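You operate a simulated robot arm through the tools that you are given. There is no shell and no other tool.

You run a simulated robot arm. Do the job below in one go: nothing can be reset, and whatever is moved stays where it is left.

Task
Put things in order on the drainer by the tap. At the end: the white carrier is on the purple tray (marked "OLD"); the blue rolled form from the drainer by the tap stands where the yellow plunger stood; the yellow plunger stands where the black sensor (marked "R3") stood; the black sensor from the drainer by the tap stands where the white carrier stood; whatever was shut is shut again. Leave all else as you found it, and nothing knocked over. Set down upright: white carrier.

Only the result counts: the job must be done as asked and must still hold three seconds after the hand-in. Knocking over, shifting, dropping, spilling or breaking anything else fails it.

Robot
A 6-joint arm with a two-finger gripper, fixed in place. Base frame: the origin is at the foot of the arm, x ahead of it, y to its left, z up; the work surface is at about z = 88. Lengths are in cm, angles in degrees, forces in N, time in s.
With the tool pointing down near the work surface it reaches from about 14 to 68 cm from the base axis. Its first joint turns from -66.0 to 66.0 degrees. Payload 2.45 kg.
The tool frame sits at the grasp point between the pads (the TCP): z along the fingers, y along the line on which they close. The tips reach 3 cm beyond it. The gripper opens to 10.6 cm. The gripper's body begins 7.9 cm behind the TCP.
Orientation is that of the tool frame in the base frame, as a unit quaternion [w, x, y, z]. With the fingers straight down and closing along the base's y, the tool's x points along the base's -x, its y along +y and its z along -z.

Tools
- The arm moves only by the tool move_arm. Its argument "commands" is a list of rows, each a list of 7 numbers: the shift along the base's x, y, z in m, then the turn, a rotation vector about the base's x, y, z in degrees, then the finger opening in m, from 0 to 0.106. In form: [[dx, dy, dz, rx, ry, rz, hand], ...]. A call has 1 to 20 rows; each row shifts and turns the commanded pose from where the row before left it. Each row takes 0.2 s and may step no farther than 5 cm and 8.6 degrees from the row before; otherwise, or with a gripper value out of range, the whole call is refused. A pose out of reach is approached as far as the arm can. The call stops where the force on the tool passes 40 N (or 10 N more than at its start, if that is more) or the arm is blocked; 0.2 s more then pass. The fingers move at their own pace (about 15.3 cm/s each) and stop on an object; they squeeze with about 44 N. The grip force told is the motor's: it shows also when the fingers shut on nothing. Time passes only in rows, and 0.2 s behind the last, so rows that do not move let the fingers close. It gives the time, the measured TCP pose, the force on the tool (base axes), the opening and the grip force at its end, in the units of the frame above (readings bear some noise), with the torque about the TCP (base axes, N m) and any sound that the robot's microphone picked up.
- Cameras (640 x 400 px; columns grow to the right, rows downward): "scene" is fixed at [5.63, 41.54, 142.05]; the picture's right is [-0.76, -0.65, 0.00], its down [-0.28, 0.33, -0.90] and it looks along [0.59, -0.68, -0.43] (base axes); focal length 362 px, centre (320, 200). "wrist" rides on the gripper at [7.7, -0.2, -10.6] in the tool frame; the picture's right is [0.02, 1.00, 0.00], its down [-0.78, 0.02, -0.62] and it looks along [-0.62, 0.01, 0.78] (tool axes); focal length 247 px, centre (320, 200). There is no depth. A picture from a camera that has moved, and an enlarged one, comes with that camera's place and axes in the base frame and with its lens. The place of the scene camera against the robot may be out by one fixed shift of up to 1.2 cm in any direction.
- grab_frame(camera): a new picture of that camera. No time passes.
- enlarge(camera, box): a new picture of the part [left, top, right, bottom] of that camera's present view, enlarged. No time passes.
- hand_in(): hands the job in; it is judged then, once.

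Places have to be worked out from the pictures, the camera data and where the tool is seen. Open the gripper and draw the arm clear of the work before you hand the job in, unless the task says otherwise.

The tools are called after "Request:" by a JSON object that holds its "method" and its "body". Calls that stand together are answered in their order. move_arm: Moves the arm, as the interface text tells. Its arguments: {"type":"object","properties":{"commands":{"type":"array","items":{"type":"array","items":{"type":"number"}}}},"required":["commands"]} The other tools are called the same way: grab_frame (camera) takes a picture; enlarge (camera, box) takes an enlarged picture of a part of a camera's view; hand_in () hands the job in.

At the start:

```text
time_s: 0.0
tcp_pos: [36.36, -14.18, 120.33]
tool_rot: [0.001, 0.0, 1.0, 0.001]
contact_force: [0.0, 0.1, -0.2]
moment: [-0.02, -0.03, 0.03]
grip_width: 10.58
grip_force: 0.0
```

scene: 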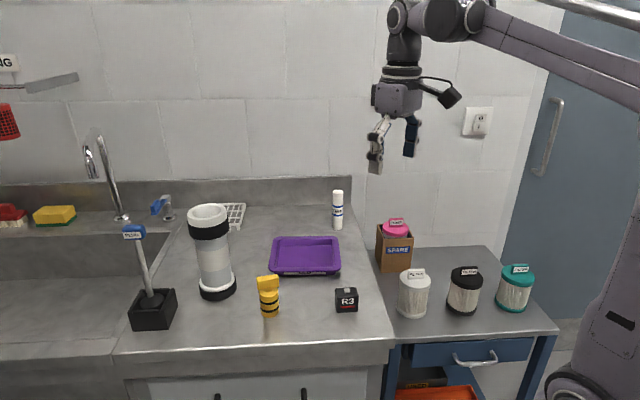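
wrist: 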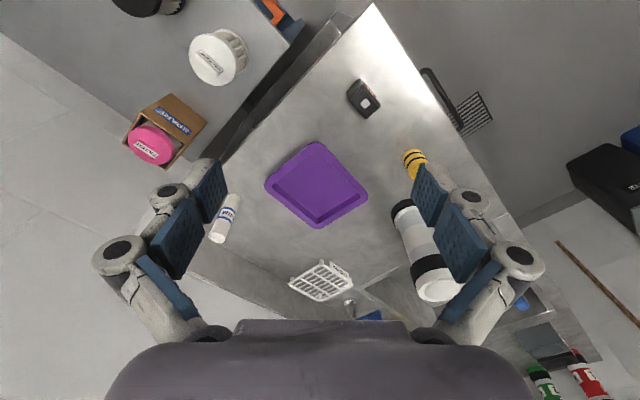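

I start by enlarging the parts of the scene to identify the objects.

Request:
{"method": "enlarge", "body": {"camera": "scene", "box": [100, 170, 260, 350]}}

Request:
{"method": "enlarge", "body": {"camera": "scene", "box": [240, 170, 400, 350]}}

Request:
{"method": "enlarge", "body": {"camera": "scene", "box": [360, 200, 560, 400]}}

Request:
{"method": "enlarge", "body": {"camera": "wrist", "box": [240, 60, 500, 320]}}

Request:
{"method": "enlarge", "body": {"camera": "scene", "box": [0, 40, 200, 260]}}

```text
2.22 times, centred on (180, 260) of scene
camera zoom: at [5.63, 41.54, 142.05], right [-0.76, -0.65, 0.0], down [-0.28, 0.33, -0.9], along [0.59, -0.68, -0.43], focal length 804 px, centre (631, 67)
```

zoom: 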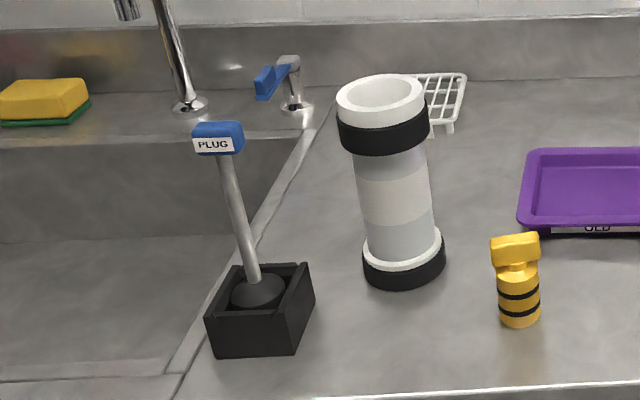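

```text
2.22 times, centred on (320, 260) of scene
camera zoom: at [5.63, 41.54, 142.05], right [-0.76, -0.65, 0.0], down [-0.28, 0.33, -0.9], along [0.59, -0.68, -0.43], focal length 804 px, centre (320, 67)
```

zoom: 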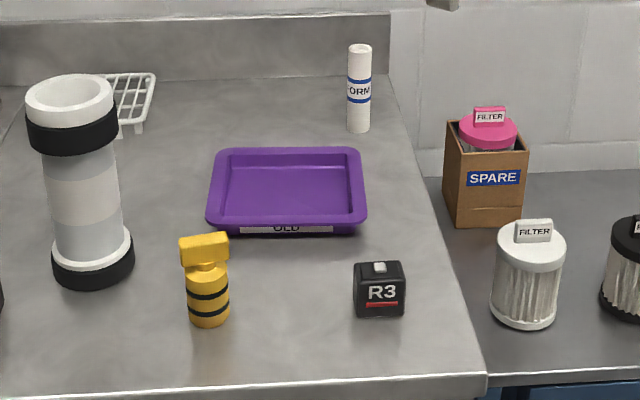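

```text
2.00 times, centred on (460, 300) of scene
camera zoom: at [5.63, 41.54, 142.05], right [-0.76, -0.65, 0.0], down [-0.28, 0.33, -0.9], along [0.59, -0.68, -0.43], focal length 724 px, centre (40, 0)
```

zoom: 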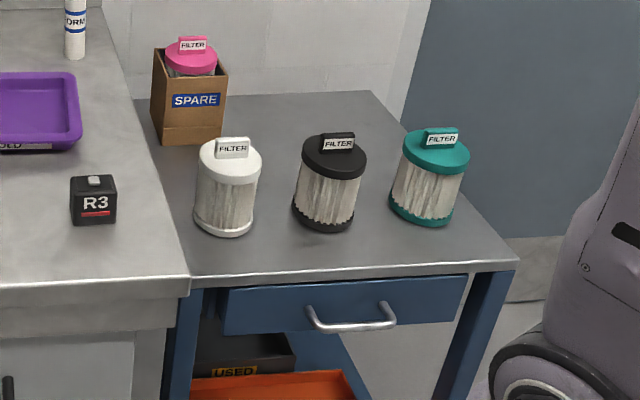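

```text
1.54 times, centred on (370, 190) of wrist
camera zoom: at [28.71, -14.37, 130.94], right [-0.02, 1.0, 0.0], down [0.78, 0.02, 0.62], along [0.62, 0.01, -0.78], focal length 380 px, centre (243, 215)
```

zoom: 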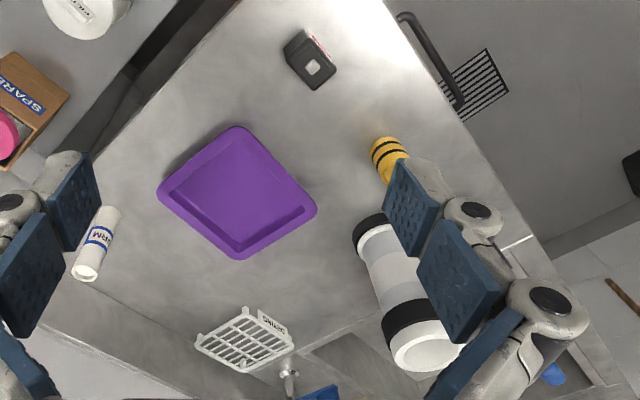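

```text
1.82 times, centred on (100, 150) of scene
camera zoom: at [5.63, 41.54, 142.05], right [-0.76, -0.65, 0.0], down [-0.28, 0.33, -0.9], along [0.59, -0.68, -0.43], focal length 658 px, centre (720, 291)
```

zoom: 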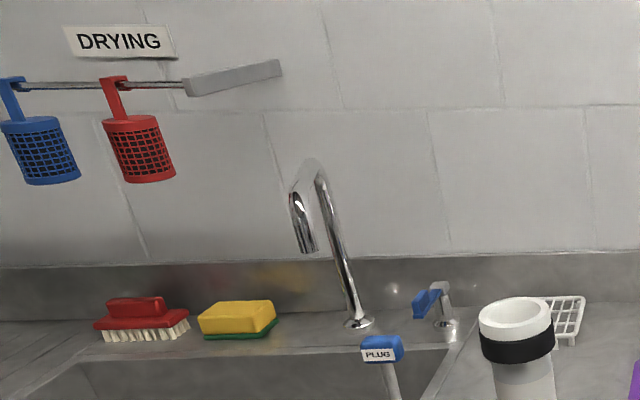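

The tall white tube with black bands looks like a pneumatic-tube carrier; I want a closer look at it and at the white grid and the FORM tube before deciding.

Request:
{"method": "enlarge", "body": {"camera": "wrist", "box": [270, 230, 390, 330]}}

Request:
{"method": "enlarge", "body": {"camera": "scene", "box": [180, 190, 260, 310]}}

Request:
{"method": "enlarge", "body": {"camera": "scene", "box": [300, 180, 380, 240]}}

Request:
{"method": "enlarge", "body": {"camera": "scene", "box": [240, 220, 370, 330]}}

```text
4.00 times, centred on (330, 280) of wrist
camera zoom: at [28.71, -14.37, 130.94], right [-0.02, 1.0, 0.0], down [0.78, 0.02, 0.62], along [0.62, 0.01, -0.78], focal length 988 px, centre (280, -120)
```

zoom: 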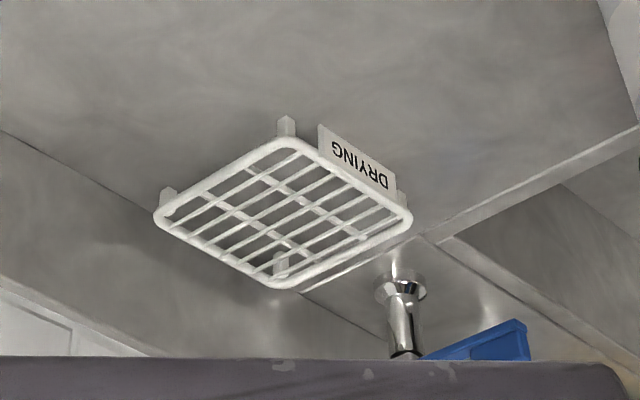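

```text
3.33 times, centred on (220, 250) of scene
camera zoom: at [5.63, 41.54, 142.05], right [-0.76, -0.65, 0.0], down [-0.28, 0.33, -0.9], along [0.59, -0.68, -0.43], focal length 1206 px, centre (653, 33)
```

zoom: 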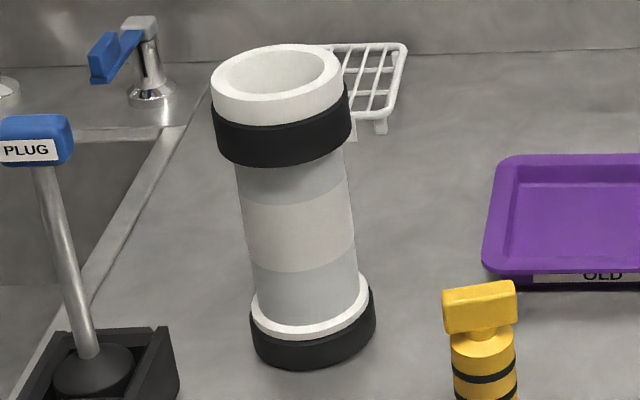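

```text
6.67 times, centred on (340, 210) of scene
camera zoom: at [5.63, 41.54, 142.05], right [-0.76, -0.65, 0.0], down [-0.28, 0.33, -0.9], along [0.59, -0.68, -0.43], focal length 2412 px, centre (187, 133)
```

zoom: 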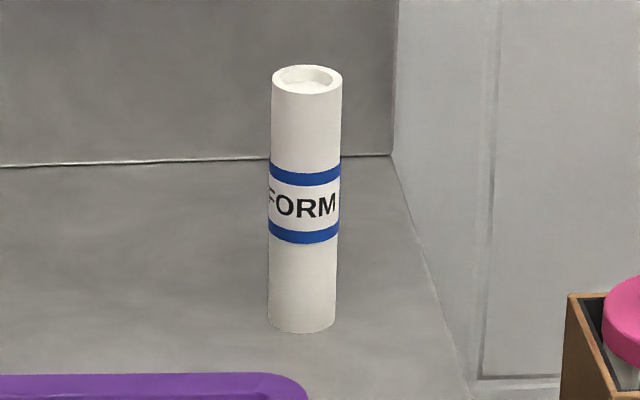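

```text
3.64 times, centred on (305, 275) of scene
camera zoom: at [5.63, 41.54, 142.05], right [-0.76, -0.65, 0.0], down [-0.28, 0.33, -0.9], along [0.59, -0.68, -0.43], focal length 1315 px, centre (374, -73)
```

zoom: 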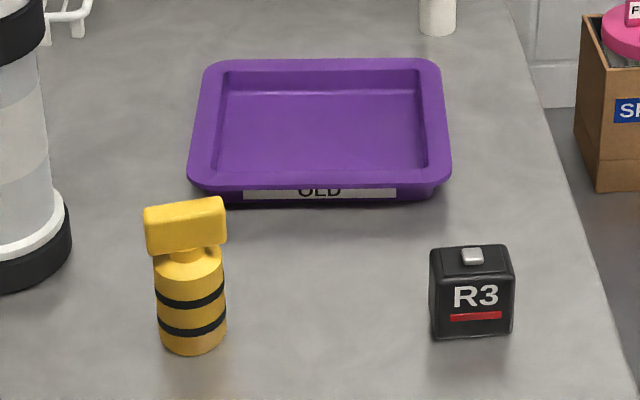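

The FORM tube, plunger, sensor R3, tray and carrier (tall tube) are identified; rough positions: carrier ~(66,7), plunger ~(51.5,4.5), R3 ~(41,-7.5), FORM ~(63,-33), tray ~(60,-15.5). I move the hand at height toward the carrier so the wrist camera sees it centred.

Request:
{"method": "move_arm", "body": {"commands": [[0.02, 0.035, 0.01, 0, 0, 0, 0.106], [0.02, 0.035, 0.01, 0, 0, 0, 0.106], [0.02, 0.035, 0.01, 0, 0, 0, 0.106], [0.02, 0.035, 0.01, 0, 0, 0, 0.106], [0.02, 0.035, 0.01, 0, 0, 0, 0.106], [0.02, 0.035, 0.0, 0, 0, 0, 0.106], [0, 0, 0, 0, 0, 0, 0.106]]}}

Request:
{"method": "grab_frame", "body": {"camera": "wrist"}}

Request:
{"method": "grab_frame", "body": {"camera": "scene"}}

```text
time_s: 1.6
tcp_pos: [48.69, 6.67, 125.48]
tool_rot: [0.001, 0.0, 1.0, 0.001]
contact_force: [0.3, 0.2, 0.7]
moment: [-0.03, 0.0, -0.04]
grip_width: 10.59
grip_force: 0.0
```

```text
taken
camera wrist: at [40.87, 6.61, 136.09], right [-0.02, 1.0, 0.0], down [0.78, 0.02, 0.62], along [0.62, 0.01, -0.78], focal length 247 px, centre (320, 200)
```

wrist: 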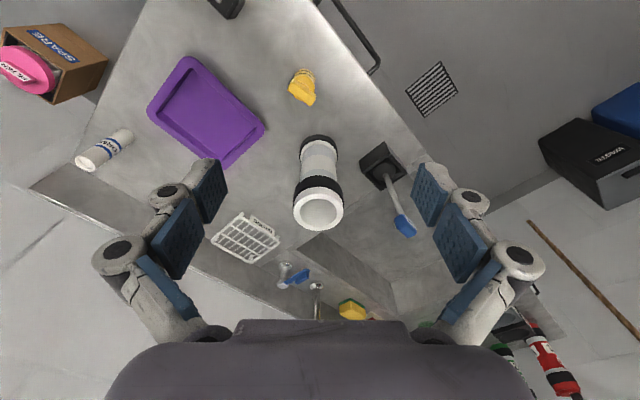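

```text
taken
```

scene: 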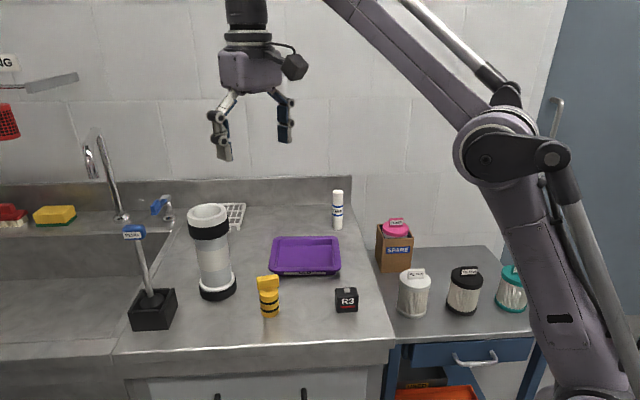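

The carrier is centred nicely; I enlarge it to measure its axis and look inside.

Request:
{"method": "enlarge", "body": {"camera": "wrist", "box": [260, 110, 380, 250]}}

Request:
{"method": "enlarge", "body": {"camera": "wrist", "box": [130, 40, 290, 200]}}

```text
2.86 times, centred on (320, 180) of wrist
camera zoom: at [40.87, 6.61, 136.09], right [-0.02, 1.0, 0.0], down [0.78, 0.02, 0.62], along [0.62, 0.01, -0.78], focal length 706 px, centre (320, 257)
```

zoom: 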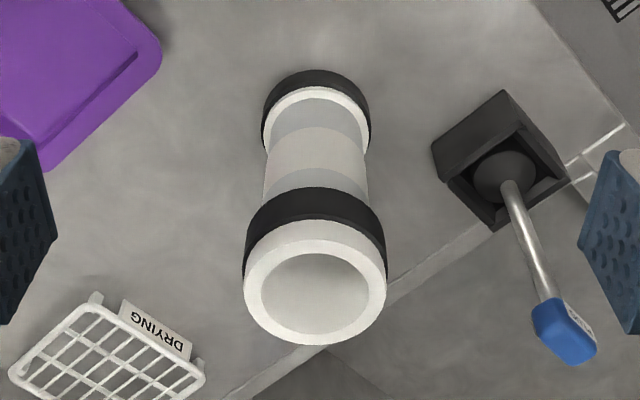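

```text
2.50 times, centred on (210, 120) of wrist
camera zoom: at [40.87, 6.61, 136.09], right [-0.02, 1.0, 0.0], down [0.78, 0.02, 0.62], along [0.62, 0.01, -0.78], focal length 617 px, centre (595, 400)
```

zoom: 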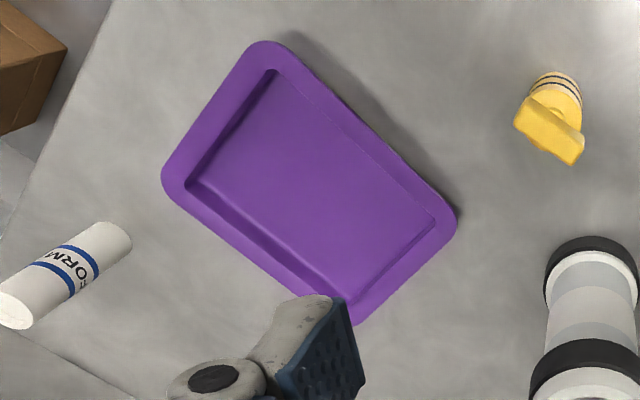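

The carrier axis works out to about (65.8, 6.8), diameter ~7.7, top ~z 108; tray centre about (58.6, -14.2). I move to hover above the carrier, then check alignment before descending.

Request:
{"method": "move_arm", "body": {"commands": [[0.0344, 0, -0.01, 0, 0, 0, 0.106], [0.0344, 0, -0.01, 0, 0, 0, 0.106], [0.0344, 0, -0.01, 0, 0, 0, 0.106], [0.0344, 0, -0.01, 0, 0, 0, 0.106], [0.0344, 0, -0.01, 0, 0, 0, 0.106], [0, 0, 0, 0, 0, 0, 0.106], [0, 0, 0, 0, 0, 0, 0.106]]}}

Request:
{"method": "grab_frame", "body": {"camera": "wrist"}}

Request:
{"method": "grab_frame", "body": {"camera": "scene"}}

```text
time_s: 3.2
tcp_pos: [58.09, 6.14, 116.72]
tool_rot: [0.0, 0.0, 1.0, 0.0]
contact_force: [-0.8, -0.3, 0.8]
moment: [0.01, -0.01, 0.0]
grip_width: 10.6
grip_force: 0.1
out of reach, approached as far as the arm can: row 1, 2, 3, 4, 5
```

```text
taken
camera wrist: at [50.39, 6.01, 127.33], right [-0.02, 1.0, 0.0], down [0.78, 0.02, 0.62], along [0.62, 0.01, -0.78], focal length 247 px, centre (320, 200)
```

wrist: 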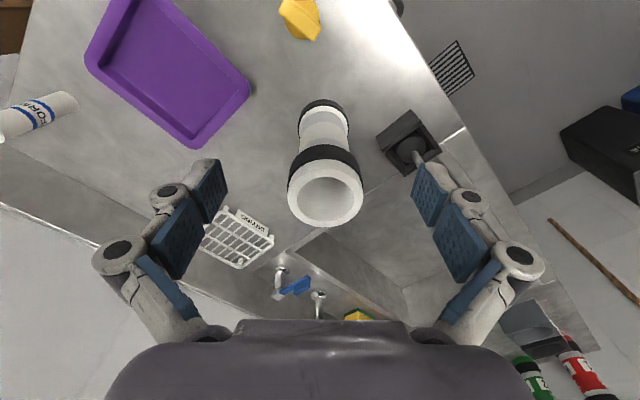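

```text
taken
```

scene: 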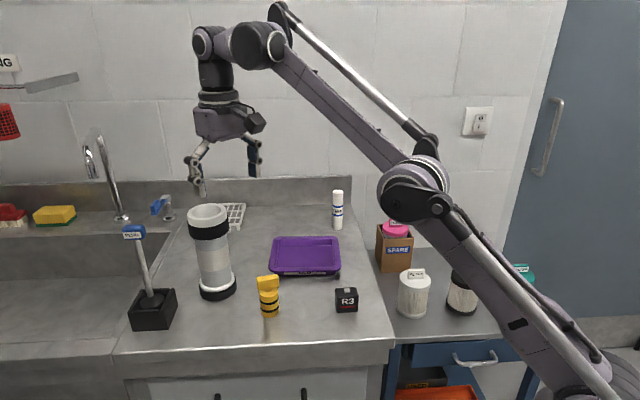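

The vertical tool cannot reach this far out at this height, so I will tilt the fingers outward (about -y) to gain reach. First I test with a pull-back to see what the commanded pose is.

Request:
{"method": "move_arm", "body": {"commands": [[-0.04, 0, 0, 0, 0, 0, 0.106], [0, 0, 0, 0, 0, 0, 0.106]]}}

```text
time_s: 3.8
tcp_pos: [53.99, 6.18, 116.57]
tool_rot: [0.001, 0.0, 1.0, 0.001]
contact_force: [0.0, 0.0, -0.3]
moment: [0.01, 0.01, 0.0]
grip_width: 10.59
grip_force: 0.1
```

The command restarts from the actual pose. Now I tilt the fingers outward by 20° about y while staying at height, then advance toward the carrier.

Request:
{"method": "move_arm", "body": {"commands": [[0, 0.002, 0, 0, -7, 0, 0.106], [0, 0.002, 0, 0, -7, 0, 0.106], [0, 0.002, 0, 0, -6, 0, 0.106], [0.025, 0, 0, 0, 0, 0, 0.106], [0.025, 0, 0, 0, 0, 0, 0.106], [0.02, 0, 0, 0, 0, 0, 0.106], [0, 0, 0, 0, 0, 0, 0.106], [0, 0, 0, 0, 0, 0, 0.106]]}}

Request:
{"method": "grab_frame", "body": {"camera": "wrist"}}

Request:
{"method": "grab_frame", "body": {"camera": "scene"}}

```text
time_s: 5.6
tcp_pos: [61.12, 6.83, 116.54]
tool_rot: [0.174, -0.001, 0.985, 0.001]
contact_force: [-0.1, -0.6, 0.2]
moment: [-0.01, 0.0, 0.01]
grip_width: 10.6
grip_force: 0.0
```

```text
taken
camera wrist: at [50.19, 6.72, 123.82], right [-0.02, 1.0, -0.01], down [0.52, 0.02, 0.85], along [0.85, 0.01, -0.52], focal length 247 px, centre (320, 200)
```

wrist: 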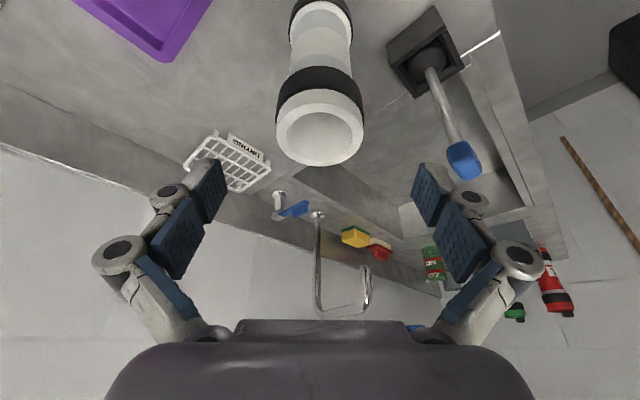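

```text
taken
```

scene: 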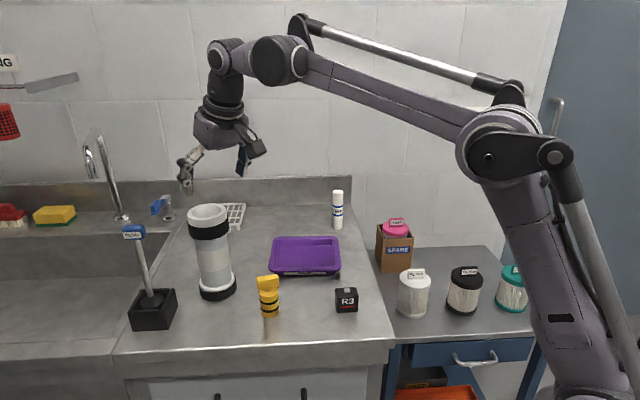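

I enlarge the carrier's top in the tilted view to fix its axis and height.

Request:
{"method": "enlarge", "body": {"camera": "wrist", "box": [250, 0, 390, 180]}}

```text
2.22 times, centred on (320, 90) of wrist
camera zoom: at [50.19, 6.72, 123.82], right [-0.02, 1.0, -0.01], down [0.52, 0.02, 0.85], along [0.85, 0.01, -0.52], focal length 549 px, centre (320, 444)
```

zoom: 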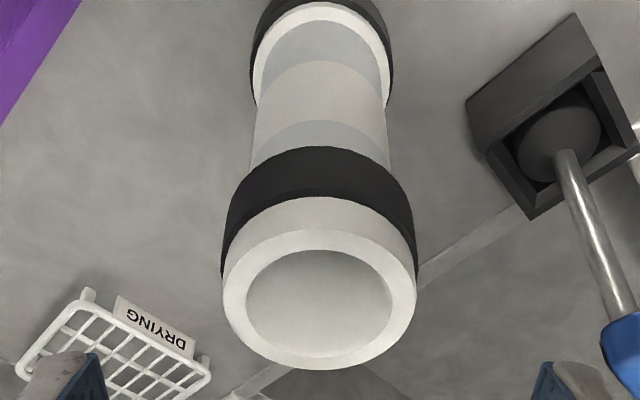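

Carrier axis confirmed at about (65.8, 6.85), top at z≈107.7. I advance 4.7 cm over it and descend halfway, then check.

Request:
{"method": "move_arm", "body": {"commands": [[0.0235, 0, 0, 0, 0, 0, 0.106], [0.0235, 0, 0, 0, 0, 0, 0.106], [0, 0, -0.025, 0, 0, 0, 0.106], [0, 0, -0.025, 0, 0, 0, 0.106], [0, 0, 0, 0, 0, 0, 0.106], [0, 0, 0, 0, 0, 0, 0.106]]}}

Request:
{"method": "grab_frame", "body": {"camera": "wrist"}}

Request:
{"method": "enlarge", "body": {"camera": "scene", "box": [140, 100, 300, 310]}}

```text
time_s: 7.0
tcp_pos: [65.78, 6.69, 111.56]
tool_rot: [0.175, 0.001, 0.984, 0.0]
contact_force: [0.0, 0.6, 0.0]
moment: [-0.03, -0.03, 0.01]
grip_width: 10.59
grip_force: 0.0
```

```text
taken
camera wrist: at [54.86, 6.64, 118.86], right [-0.02, 1.0, -0.01], down [0.52, 0.02, 0.85], along [0.85, 0.01, -0.52], focal length 247 px, centre (320, 200)
```

wrist: 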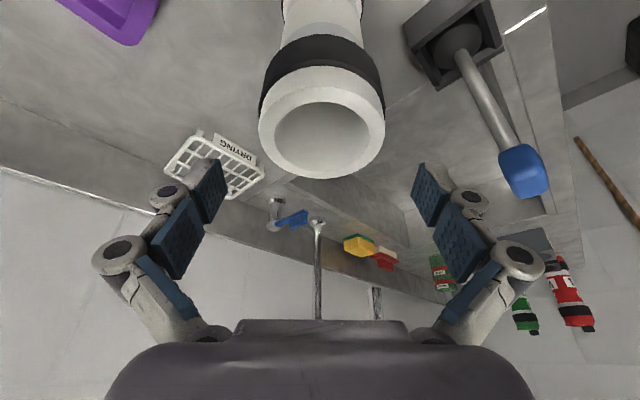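

```text
1.90 times, centred on (220, 205) of scene
camera zoom: at [5.63, 41.54, 142.05], right [-0.76, -0.65, 0.0], down [-0.28, 0.33, -0.9], along [0.59, -0.68, -0.43], focal length 689 px, centre (510, 190)
```

zoom: 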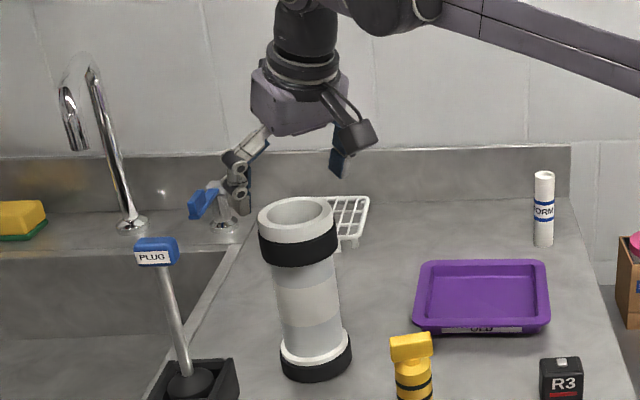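

Alignment looks good (carrier centred between fingers). I descend about 7 cm to grip the upper band at z≈104.4 and close the fingers.

Request:
{"method": "move_arm", "body": {"commands": [[0, 0.001, -0.025, 0, 0, 0, 0.106], [0, 0, -0.025, 0, 0, 0, 0.106], [0, 0, -0.021, 0, 0, 0, 0.106], [0, 0, 0, 0, 0, 0, 0.106]]}}

Request:
{"method": "grab_frame", "body": {"camera": "wrist"}}

Request:
{"method": "enlarge", "body": {"camera": "scene", "box": [140, 100, 300, 310]}}

```text
time_s: 8.0
tcp_pos: [65.83, 7.11, 104.25]
tool_rot: [0.175, 0.0, 0.985, 0.0]
contact_force: [0.6, -0.5, -0.2]
moment: [0.02, 0.02, -0.01]
grip_width: 10.59
grip_force: 0.1
```

```text
taken
camera wrist: at [55.0, 6.92, 111.56], right [-0.02, 1.0, -0.01], down [0.52, 0.02, 0.85], along [0.85, 0.01, -0.52], focal length 247 px, centre (320, 200)
```

wrist: 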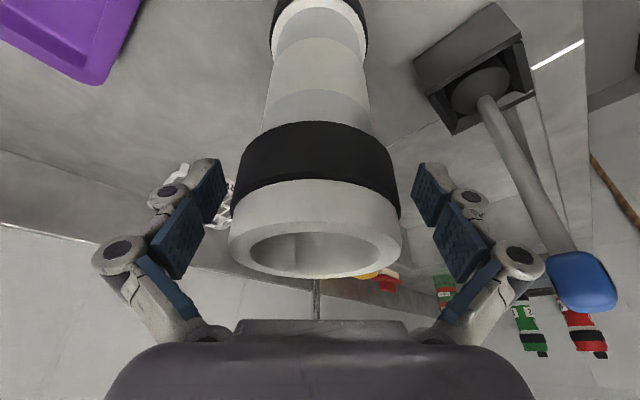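

```text
1.90 times, centred on (220, 205) of scene
camera zoom: at [5.63, 41.54, 142.05], right [-0.76, -0.65, 0.0], down [-0.28, 0.33, -0.9], along [0.59, -0.68, -0.43], focal length 689 px, centre (510, 190)
```

zoom: 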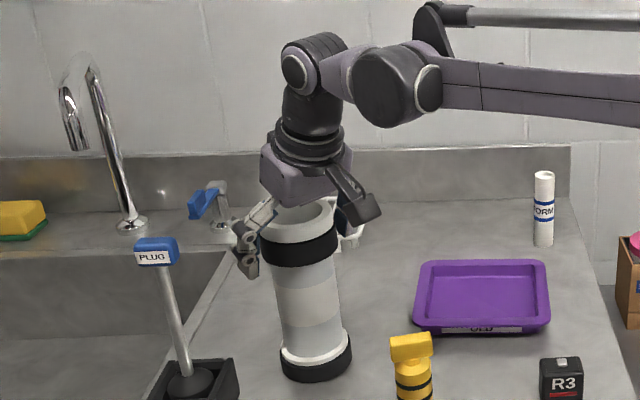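

The carrier sits centred between the pads (about 0.2 cm toward -y). I correct that and close gradually.

Request:
{"method": "move_arm", "body": {"commands": [[0, -0.002, 0, 0, 0, 0, 0.106], [0, 0, 0, 0, 0, 0, 0.095], [0, 0, 0, 0, 0, 0, 0.085], [0, 0, 0, 0, 0, 0, 0.08], [0, 0, 0, 0, 0, 0, 0.07], [0, 0, 0, 0, 0, 0, 0.06], [0, 0, 0, 0, 0, 0, 0.06]]}}

Request:
{"method": "grab_frame", "body": {"camera": "wrist"}}

```text
time_s: 9.6
tcp_pos: [65.83, 6.85, 104.28]
tool_rot: [0.175, 0.0, 0.985, 0.0]
contact_force: [-0.7, 1.4, 6.9]
moment: [-0.06, 0.05, -0.07]
grip_width: 7.77
grip_force: 43.8
```

```text
taken
camera wrist: at [54.96, 6.69, 111.65], right [-0.02, 1.0, -0.01], down [0.52, 0.02, 0.85], along [0.85, 0.01, -0.52], focal length 247 px, centre (320, 200)
```

wrist: 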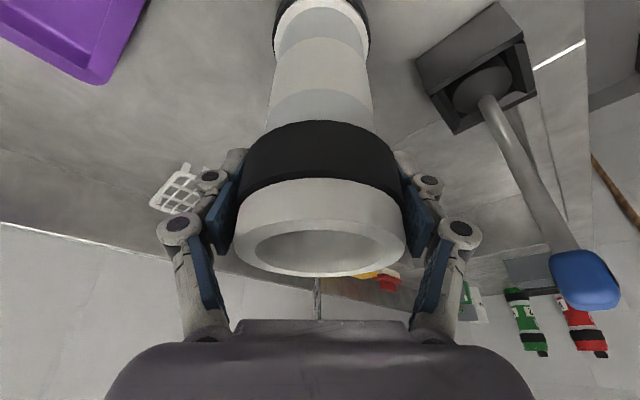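

Gripped at 7.8 cm wide with full squeeze. I lift a little and check the load.

Request:
{"method": "move_arm", "body": {"commands": [[0, 0, 0.01, 0, 0, 0, 0.06], [0, 0, 0.015, 0, 0, 0, 0.06], [0, 0, 0, 0, 0, 0, 0.06]]}}

Request:
{"method": "enlarge", "body": {"camera": "scene", "box": [140, 100, 300, 310]}}

Request:
{"method": "grab_frame", "body": {"camera": "wrist"}}

```text
time_s: 10.4
tcp_pos: [65.81, 6.67, 107.11]
tool_rot: [0.174, 0.0, 0.985, 0.0]
contact_force: [0.2, 0.8, -1.4]
moment: [0.01, 0.02, -0.01]
grip_width: 7.77
grip_force: 44.3
```

```text
1.90 times, centred on (220, 205) of scene
camera zoom: at [5.63, 41.54, 142.05], right [-0.76, -0.65, 0.0], down [-0.28, 0.33, -0.9], along [0.59, -0.68, -0.43], focal length 689 px, centre (510, 190)
```

zoom: 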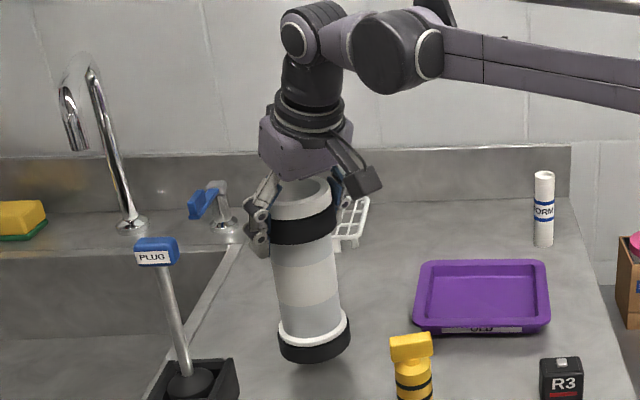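

```text
taken
camera wrist: at [54.95, 6.58, 114.28], right [-0.02, 1.0, -0.01], down [0.52, 0.02, 0.85], along [0.85, 0.01, -0.52], focal length 247 px, centre (320, 200)
```

wrist: 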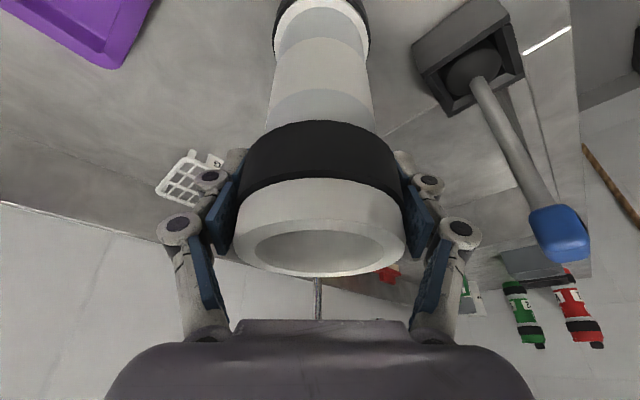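

It lifts cleanly (light load). I raise it further and carry it over to the tray, then look.

Request:
{"method": "move_arm", "body": {"commands": [[0, 0, 0.02, 0, 0, 0, 0.06], [0, 0, 0.02, 0, 0, 0, 0.06], [-0.0125, -0.035, 0, 0, 0, 0, 0.06], [-0.0125, -0.035, 0, 0, 0, 0, 0.06], [-0.0125, -0.035, 0, 0, 0, 0, 0.06], [-0.0125, -0.035, 0, 0, 0, 0, 0.06], [-0.0125, -0.035, 0, 0, 0, 0, 0.06], [-0.0125, -0.035, 0, 0, 0, 0, 0.06], [0, 0, 0, 0, 0, 0, 0.06], [0, 0, 0, 0, 0, 0, 0.06]]}}

Request:
{"method": "enlarge", "body": {"camera": "scene", "box": [220, 100, 400, 310]}}

Request:
{"method": "grab_frame", "body": {"camera": "wrist"}}

```text
time_s: 12.6
tcp_pos: [58.19, -14.24, 111.11]
tool_rot: [0.175, 0.0, 0.985, 0.0]
contact_force: [-0.7, 0.1, -1.9]
moment: [-0.01, 0.0, 0.01]
grip_width: 7.75
grip_force: 44.5
```

```text
1.90 times, centred on (310, 205) of scene
camera zoom: at [5.63, 41.54, 142.05], right [-0.76, -0.65, 0.0], down [-0.28, 0.33, -0.9], along [0.59, -0.68, -0.43], focal length 689 px, centre (339, 190)
```

zoom: 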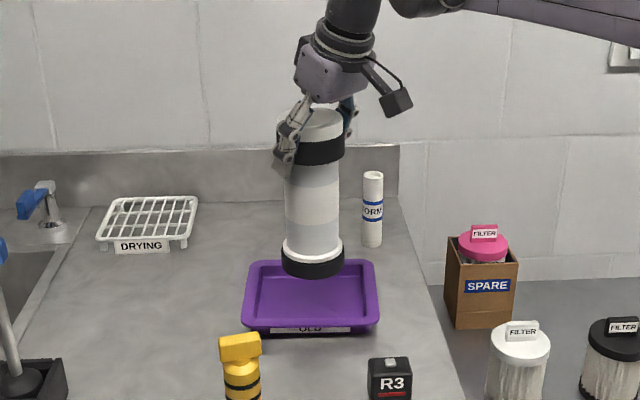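

```text
taken
camera wrist: at [47.31, -14.39, 118.4], right [-0.02, 1.0, -0.01], down [0.52, 0.02, 0.85], along [0.85, 0.01, -0.52], focal length 247 px, centre (320, 200)
```

wrist: 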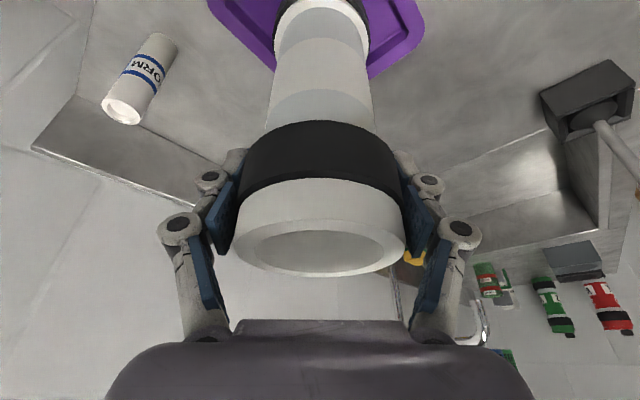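

The carrier hangs over the tray. I zoom in on both views to centre it on the tray floor before lowering.

Request:
{"method": "enlarge", "body": {"camera": "scene", "box": [255, 200, 355, 290]}}

Request:
{"method": "enlarge", "body": {"camera": "wrist", "box": [200, 0, 440, 120]}}

```text
4.44 times, centred on (305, 245) of scene
camera zoom: at [5.63, 41.54, 142.05], right [-0.76, -0.65, 0.0], down [-0.28, 0.33, -0.9], along [0.59, -0.68, -0.43], focal length 1608 px, centre (387, 0)
```

zoom: 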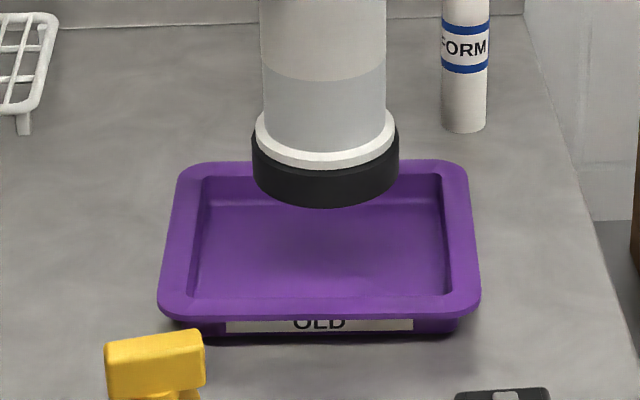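

```text
2.67 times, centred on (320, 60) of wrist
camera zoom: at [47.31, -14.39, 118.4], right [-0.02, 1.0, -0.01], down [0.52, 0.02, 0.85], along [0.85, 0.01, -0.52], focal length 659 px, centre (320, 573)
```

zoom: 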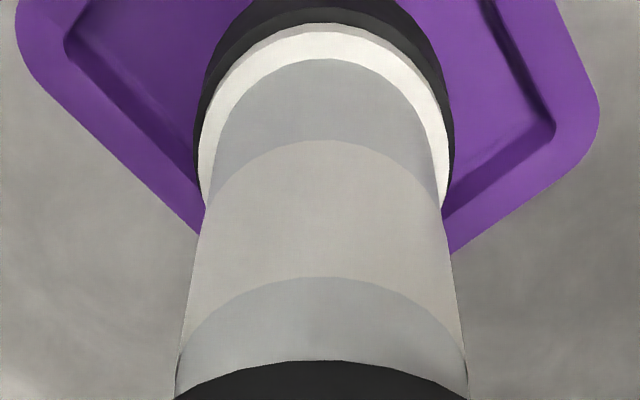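

Carrier is within ~0.3 cm of the tray's centre; I nudge +0.2 in x and lower to just above the tray floor.

Request:
{"method": "move_arm", "body": {"commands": [[0.002, 0, -0.015, 0, 0, 0, 0.06], [0, 0, -0.015, 0, 0, 0, 0.06], [0, 0, -0.012, 0, 0, 0, 0.06], [0, 0, -0.006, 0, 0, 0, 0.06], [0, 0, 0, 0, 0, 0, 0.06]]}}

Request:
{"method": "enlarge", "body": {"camera": "scene", "box": [255, 200, 355, 290]}}

```text
time_s: 13.8
tcp_pos: [58.57, -14.15, 106.15]
tool_rot: [0.173, 0.0, 0.985, 0.0]
contact_force: [-0.1, -1.1, -2.5]
moment: [0.01, 0.0, -0.02]
grip_width: 7.74
grip_force: 44.2
```

```text
4.44 times, centred on (305, 245) of scene
camera zoom: at [5.63, 41.54, 142.05], right [-0.76, -0.65, 0.0], down [-0.28, 0.33, -0.9], along [0.59, -0.68, -0.43], focal length 1608 px, centre (387, 0)
```

zoom: 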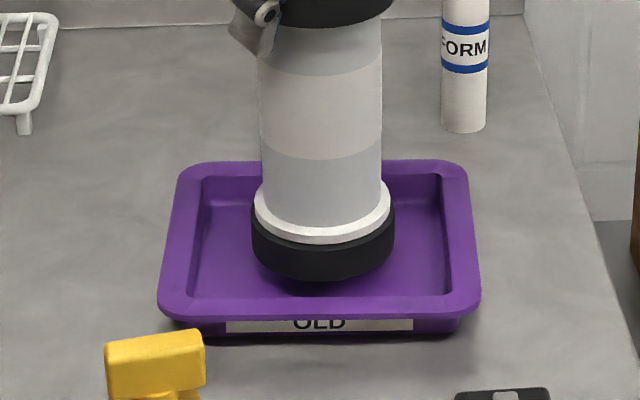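

Well centred. I lower in small steps watching the force.

Request:
{"method": "move_arm", "body": {"commands": [[0, 0, -0.003, 0, 0, 0, 0.06], [0, 0, -0.002, 0, 0, 0, 0.06], [0, 0, 0, 0, 0, 0, 0.06]]}}

```text
time_s: 14.6
tcp_pos: [58.46, -14.38, 105.7]
tool_rot: [0.175, 0.0, 0.985, 0.001]
contact_force: [0.5, 0.3, -1.6]
moment: [-0.01, 0.01, 0.02]
grip_width: 7.74
grip_force: 44.2
```

Request:
{"method": "move_arm", "body": {"commands": [[0, 0, -0.002, 0, 0, 0, 0.06], [0, 0, -0.002, 0, 0, 0, 0.06], [0, 0, 0, 0, 0, 0, 0.06]]}}

Request:
{"method": "enlarge", "body": {"camera": "scene", "box": [255, 200, 355, 290]}}

```text
time_s: 15.4
tcp_pos: [58.57, -14.23, 105.21]
tool_rot: [0.175, 0.0, 0.985, 0.0]
contact_force: [0.1, -0.6, -3.3]
moment: [0.02, -0.05, -0.02]
grip_width: 7.74
grip_force: 43.9
```

```text
4.44 times, centred on (305, 245) of scene
camera zoom: at [5.63, 41.54, 142.05], right [-0.76, -0.65, 0.0], down [-0.28, 0.33, -0.9], along [0.59, -0.68, -0.43], focal length 1608 px, centre (387, 0)
```

zoom: 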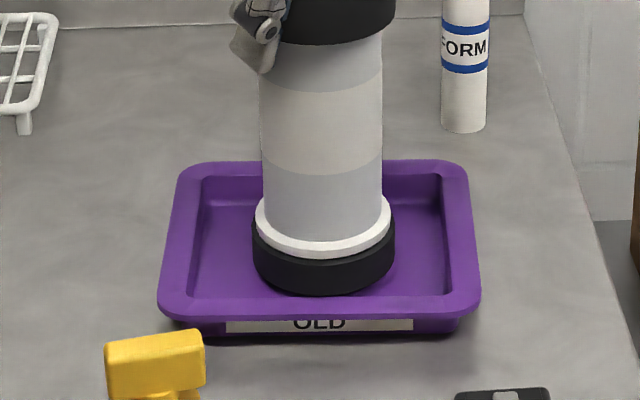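

No contact yet (bottom about z 88.9). I continue in small steps.

Request:
{"method": "move_arm", "body": {"commands": [[0, 0, -0.0015, 0, 0, 0, 0.06], [0, 0, -0.001, 0, 0, 0, 0.06], [0, 0, 0, 0, 0, 0, 0.06]]}}

```text
time_s: 16.2
tcp_pos: [58.52, -14.28, 105.01]
tool_rot: [0.175, -0.001, 0.985, 0.0]
contact_force: [-0.9, -0.8, -2.9]
moment: [0.01, 0.03, -0.02]
grip_width: 7.73
grip_force: 44.0
```

Request:
{"method": "move_arm", "body": {"commands": [[0, 0, -0.0015, 0, 0, 0, 0.06], [0, 0, -0.001, 0, 0, 0, 0.06], [0, 0, 0, 0, 0, 0, 0.06]]}}

Request:
{"method": "enlarge", "body": {"camera": "scene", "box": [255, 200, 355, 290]}}

```text
time_s: 17.0
tcp_pos: [58.55, -14.31, 104.86]
tool_rot: [0.176, 0.0, 0.984, 0.0]
contact_force: [-2.8, 0.1, 17.6]
moment: [-0.17, 0.32, -0.14]
grip_width: 7.72
grip_force: 44.7
```

```text
4.44 times, centred on (305, 245) of scene
camera zoom: at [5.59, 41.55, 142.05], right [-0.76, -0.65, 0.0], down [-0.28, 0.33, -0.9], along [0.59, -0.68, -0.43], focal length 1608 px, centre (387, 0)
```

zoom: 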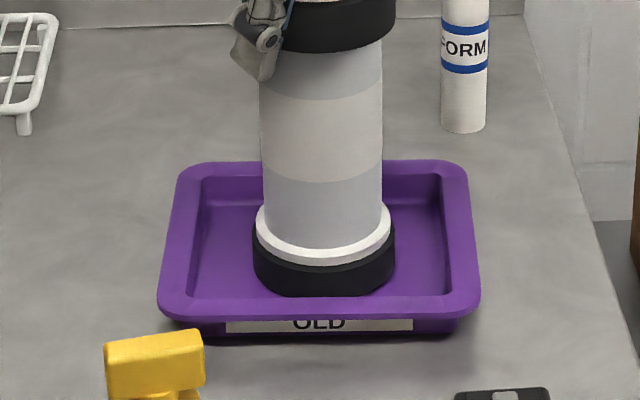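

Contact with the tray floor (17.6 N). I relax by 1 mm and open the fingers gently.

Request:
{"method": "move_arm", "body": {"commands": [[0, 0, 0.001, 0, 0, 0, 0.06], [0, 0, 0, 0, 0, 0, 0.076], [0, 0, 0, 0, 0, 0, 0.08], [0, 0, 0, 0, 0, 0, 0.09], [0, 0, 0, 0, 0, 0, 0.106], [0, 0, 0, 0, 0, 0, 0.106]]}}

Request:
{"method": "grab_frame", "body": {"camera": "wrist"}}

Request:
{"method": "grab_frame", "body": {"camera": "scene"}}

```text
time_s: 18.4
tcp_pos: [58.53, -14.34, 104.8]
tool_rot: [0.173, 0.001, 0.985, 0.0]
contact_force: [-0.6, 0.1, -0.5]
moment: [-0.01, 0.01, 0.03]
grip_width: 10.61
grip_force: 0.0
```

```text
taken
camera wrist: at [47.67, -14.44, 112.15], right [-0.02, 1.0, -0.01], down [0.52, 0.02, 0.85], along [0.85, 0.01, -0.52], focal length 247 px, centre (320, 200)
```

wrist: 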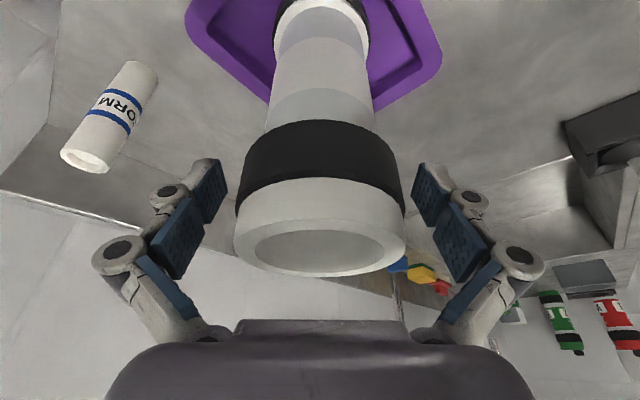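

```text
taken
```

scene: 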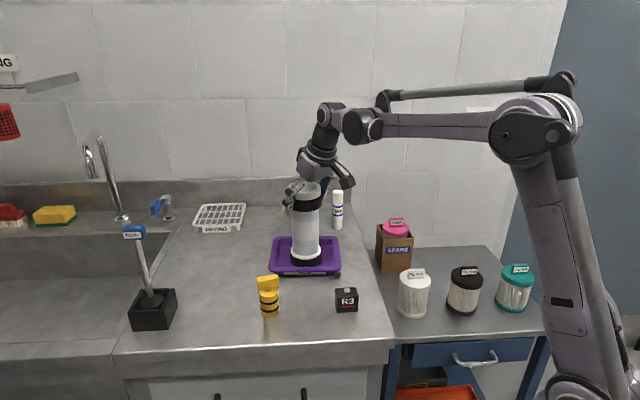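

The carrier stands upright in the tray, released. I withdraw straight up, then go over to the sensor while untilting to vertical.

Request:
{"method": "move_arm", "body": {"commands": [[0, 0, 0.02, 0, 0, 0, 0.106], [0, 0, 0.03, 0, 0, 0, 0.106], [0, 0, 0.03, 0, 0, 0, 0.106], [0, 0, 0.03, 0, 0, 0, 0.106], [0, 0, 0.02, 0, 0, 0, 0.106], [-0.03, 0.01, 0, 0, 0, 0, 0.106], [-0.03, 0.01, 0, 0, 7, 0, 0.106], [-0.03, 0.01, 0, 0, 7, 0, 0.106], [-0.03, 0.01, -0.01, 0, 6, 0, 0.106], [-0.03, 0.01, -0.02, 0, 0, 0, 0.106], [-0.03, 0.015, -0.03, 0, 0, 0, 0.106], [0, 0, 0, 0, 0, 0, 0.106]]}}

Request:
{"method": "grab_frame", "body": {"camera": "wrist"}}

Request:
{"method": "grab_frame", "body": {"camera": "scene"}}

```text
time_s: 21.0
tcp_pos: [40.62, -7.69, 111.79]
tool_rot: [0.002, 0.0, 1.0, 0.001]
contact_force: [-0.1, -0.9, 1.1]
moment: [0.0, -0.02, 0.0]
grip_width: 10.6
grip_force: 0.1
```

```text
taken
camera wrist: at [32.85, -7.88, 122.39], right [-0.02, 1.0, 0.0], down [0.78, 0.02, 0.62], along [0.62, 0.01, -0.78], focal length 247 px, centre (320, 200)
```

wrist: 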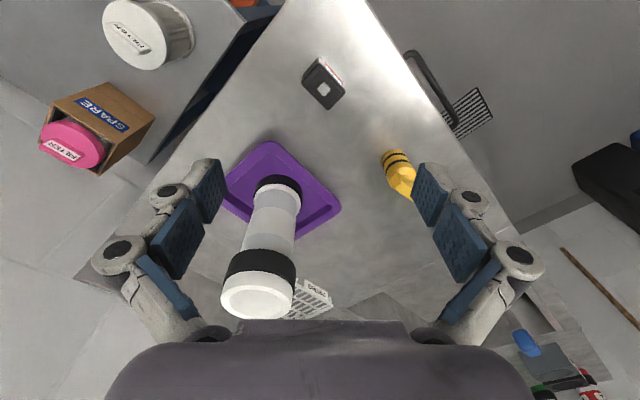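

```text
taken
```

scene: 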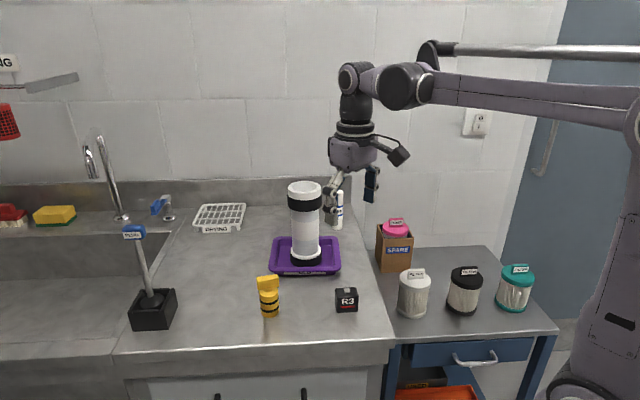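

Carrier stands well on the tray. Now I measure the sensor and plunger in the wrist view.

Request:
{"method": "enlarge", "body": {"camera": "wrist", "box": [280, 40, 370, 130]}}

Request:
{"method": "enlarge", "body": {"camera": "wrist", "box": [360, 130, 440, 210]}}

Request:
{"method": "enlarge", "body": {"camera": "scene", "box": [240, 260, 370, 330]}}

```text
4.44 times, centred on (325, 85) of wrist
camera zoom: at [32.85, -7.88, 122.39], right [-0.02, 1.0, 0.0], down [0.78, 0.02, 0.62], along [0.62, 0.01, -0.78], focal length 1098 px, centre (298, 711)
```

zoom: 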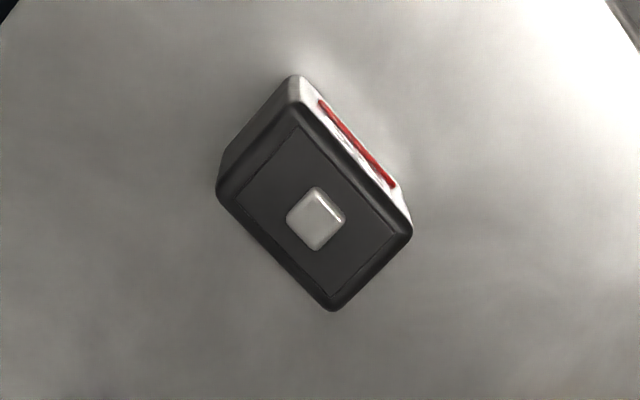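

```text
5.00 times, centred on (400, 170) of wrist
camera zoom: at [32.85, -7.88, 122.39], right [-0.02, 1.0, 0.0], down [0.78, 0.02, 0.62], along [0.62, 0.01, -0.78], focal length 1235 px, centre (-80, 350)
```

zoom: 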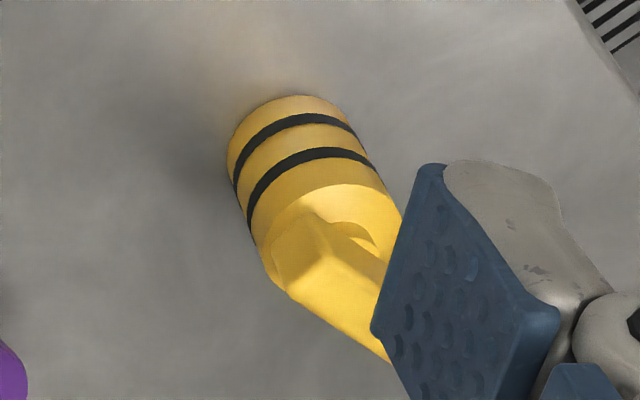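

```text
4.92 times, centred on (305, 295) of scene
camera zoom: at [5.62, 41.54, 142.05], right [-0.76, -0.65, 0.0], down [-0.28, 0.33, -0.9], along [0.59, -0.68, -0.43], focal length 1781 px, centre (394, -268)
```

zoom: 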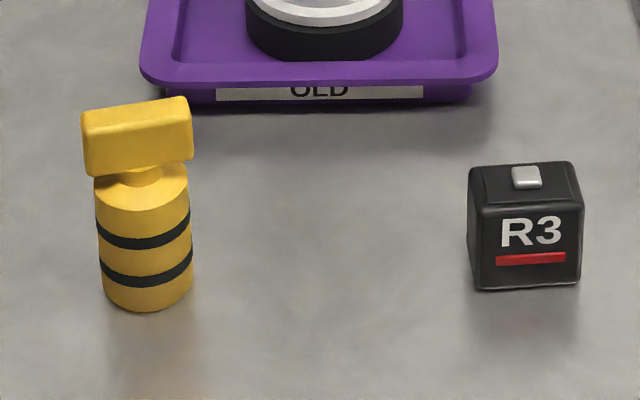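

Sensor centre ≈ (40.4, -7.4), turned ~45°, about 4.5 x 3.2 x 3.8 cm. I yaw the tool +45° so the fingers close across its short side, and come lower above it for a check.

Request:
{"method": "move_arm", "body": {"commands": [[0, 0.001, 0, 0, 0, 7.5, 0.106], [-0.001, 0.001, 0, 0, 0, 7.5, 0.106], [-0.001, 0.001, 0, 0, 0, 7.5, 0.106], [0, 0, 0, 0, 0, 7.5, 0.106], [0, 0, -0.02, 0, 0, 7.5, 0.106], [0, 0, -0.03, 0, 0, 7.5, 0.106], [0, 0, -0.03, 0, 0, 0, 0.106], [0, 0, 0, 0, 0, 0, 0.106], [0, 0, 0, 0, 0, 0, 0.106]]}}

Request:
{"method": "grab_frame", "body": {"camera": "wrist"}}

Request:
{"method": "enlarge", "body": {"camera": "scene", "box": [240, 170, 420, 330]}}

```text
time_s: 23.0
tcp_pos: [40.22, -7.59, 103.64]
tool_rot: [0.0, -0.384, 0.923, 0.001]
contact_force: [-0.1, -0.2, -0.7]
moment: [0.01, -0.01, 0.04]
grip_width: 10.6
grip_force: 0.0
```

```text
taken
camera wrist: at [34.96, -13.15, 114.3], right [-0.72, 0.69, 0.0], down [0.54, 0.56, 0.62], along [0.43, 0.45, -0.78], focal length 247 px, centre (320, 200)
```

wrist: 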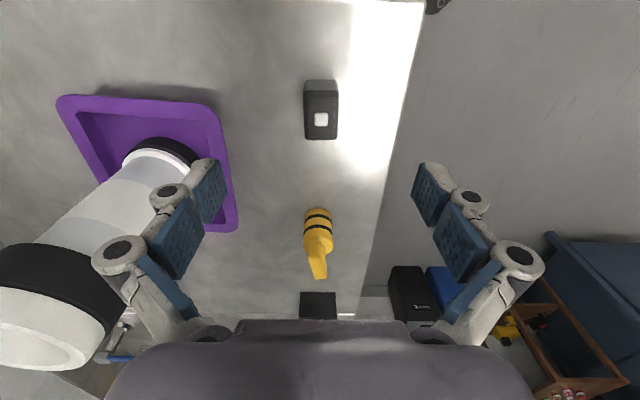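

```text
2.50 times, centred on (330, 250) of scene
camera zoom: at [5.63, 41.54, 142.05], right [-0.76, -0.65, 0.0], down [-0.28, 0.33, -0.9], along [0.59, -0.68, -0.43], focal length 904 px, centre (295, 75)
```

zoom: 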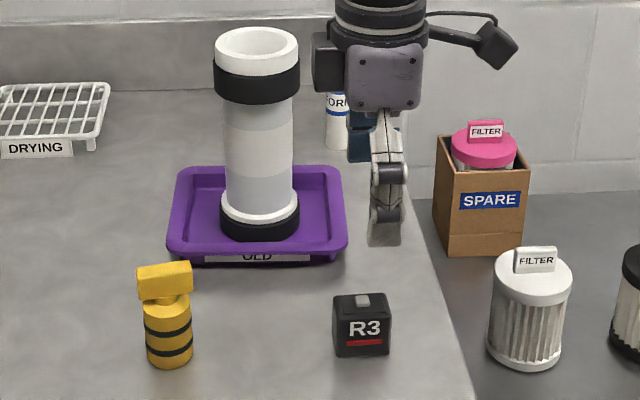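

The tool is aligned with the box. I enlarge to fix the offset before descending.

Request:
{"method": "enlarge", "body": {"camera": "wrist", "box": [270, 60, 370, 160]}}

Request:
{"method": "enlarge", "body": {"camera": "wrist", "box": [270, 190, 370, 290]}}

```text
4.00 times, centred on (320, 110) of wrist
camera zoom: at [34.96, -13.15, 114.3], right [-0.72, 0.69, 0.0], down [0.54, 0.56, 0.62], along [0.43, 0.45, -0.78], focal length 988 px, centre (320, 560)
```

zoom: 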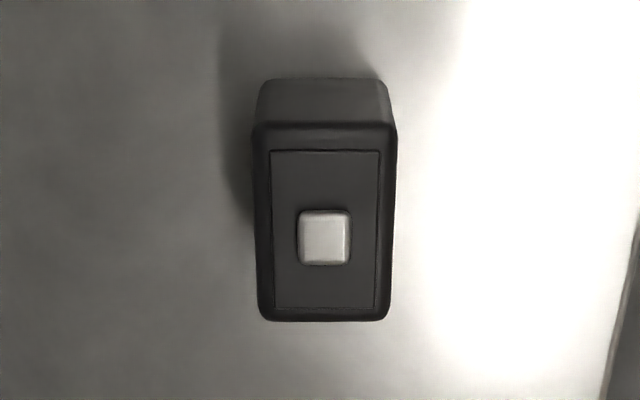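

```text
4.00 times, centred on (320, 240) of wrist
camera zoom: at [34.96, -13.15, 114.3], right [-0.72, 0.69, 0.0], down [0.54, 0.56, 0.62], along [0.43, 0.45, -0.78], focal length 988 px, centre (320, 40)
```

zoom: 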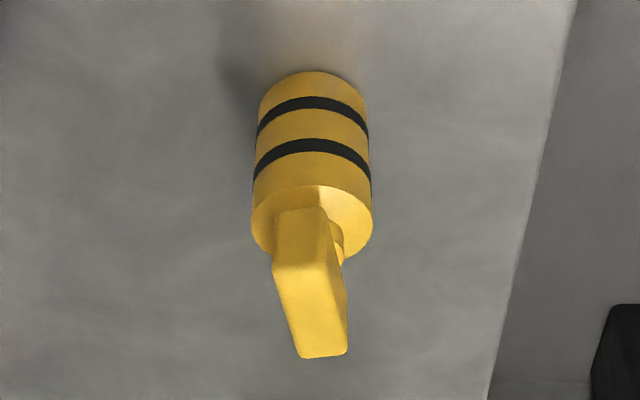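

Sensor centre is (+0.22, +0.36) cm from the TCP. I shift and descend to z≈91.8, then check before gripping.

Request:
{"method": "move_arm", "body": {"commands": [[0.0022, 0.0036, -0.02, 0, 0, 0, 0.106], [0, 0, -0.03, 0, 0, 0, 0.106], [0, 0, -0.03, 0, 0, 0, 0.106], [0, 0, -0.025, 0, 0, 0, 0.106], [0, 0, -0.012, 0, 0, 0, 0.106], [0, 0, 0, 0, 0, 0, 0.106]]}}

Request:
{"method": "grab_frame", "body": {"camera": "wrist"}}

Request:
{"method": "enlarge", "body": {"camera": "scene", "box": [240, 190, 420, 340]}}

```text
time_s: 24.4
tcp_pos: [40.46, -7.19, 92.06]
tool_rot: [0.001, -0.383, 0.924, 0.001]
contact_force: [-0.2, 0.4, -0.4]
moment: [0.03, -0.01, 0.01]
grip_width: 10.61
grip_force: 0.1
```

```text
taken
camera wrist: at [35.13, -12.67, 102.67], right [-0.72, 0.69, 0.0], down [0.54, 0.56, 0.62], along [0.43, 0.45, -0.78], focal length 247 px, centre (320, 200)
```

wrist: 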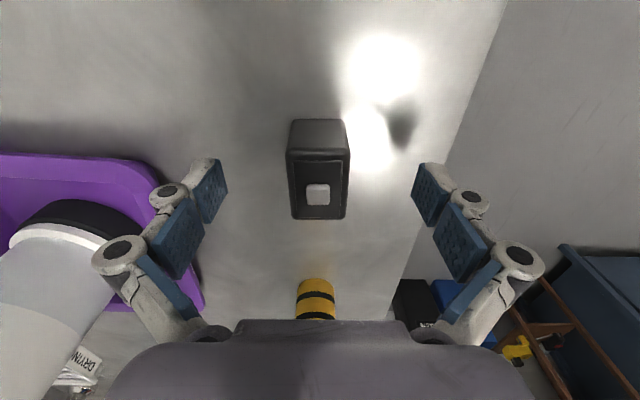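

```text
2.67 times, centred on (330, 265) of scene
camera zoom: at [5.63, 41.54, 142.05], right [-0.76, -0.65, 0.0], down [-0.28, 0.33, -0.9], along [0.59, -0.68, -0.43], focal length 965 px, centre (293, 27)
```

zoom: 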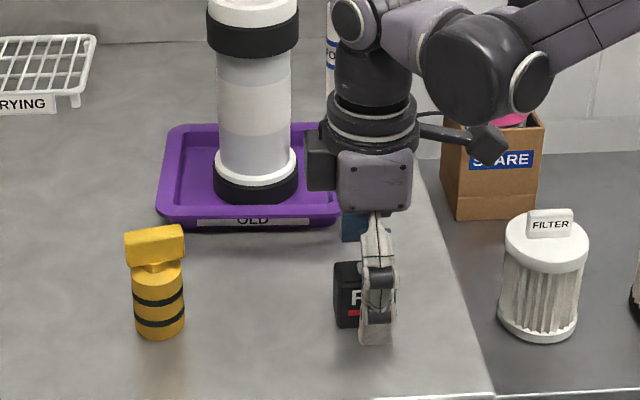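

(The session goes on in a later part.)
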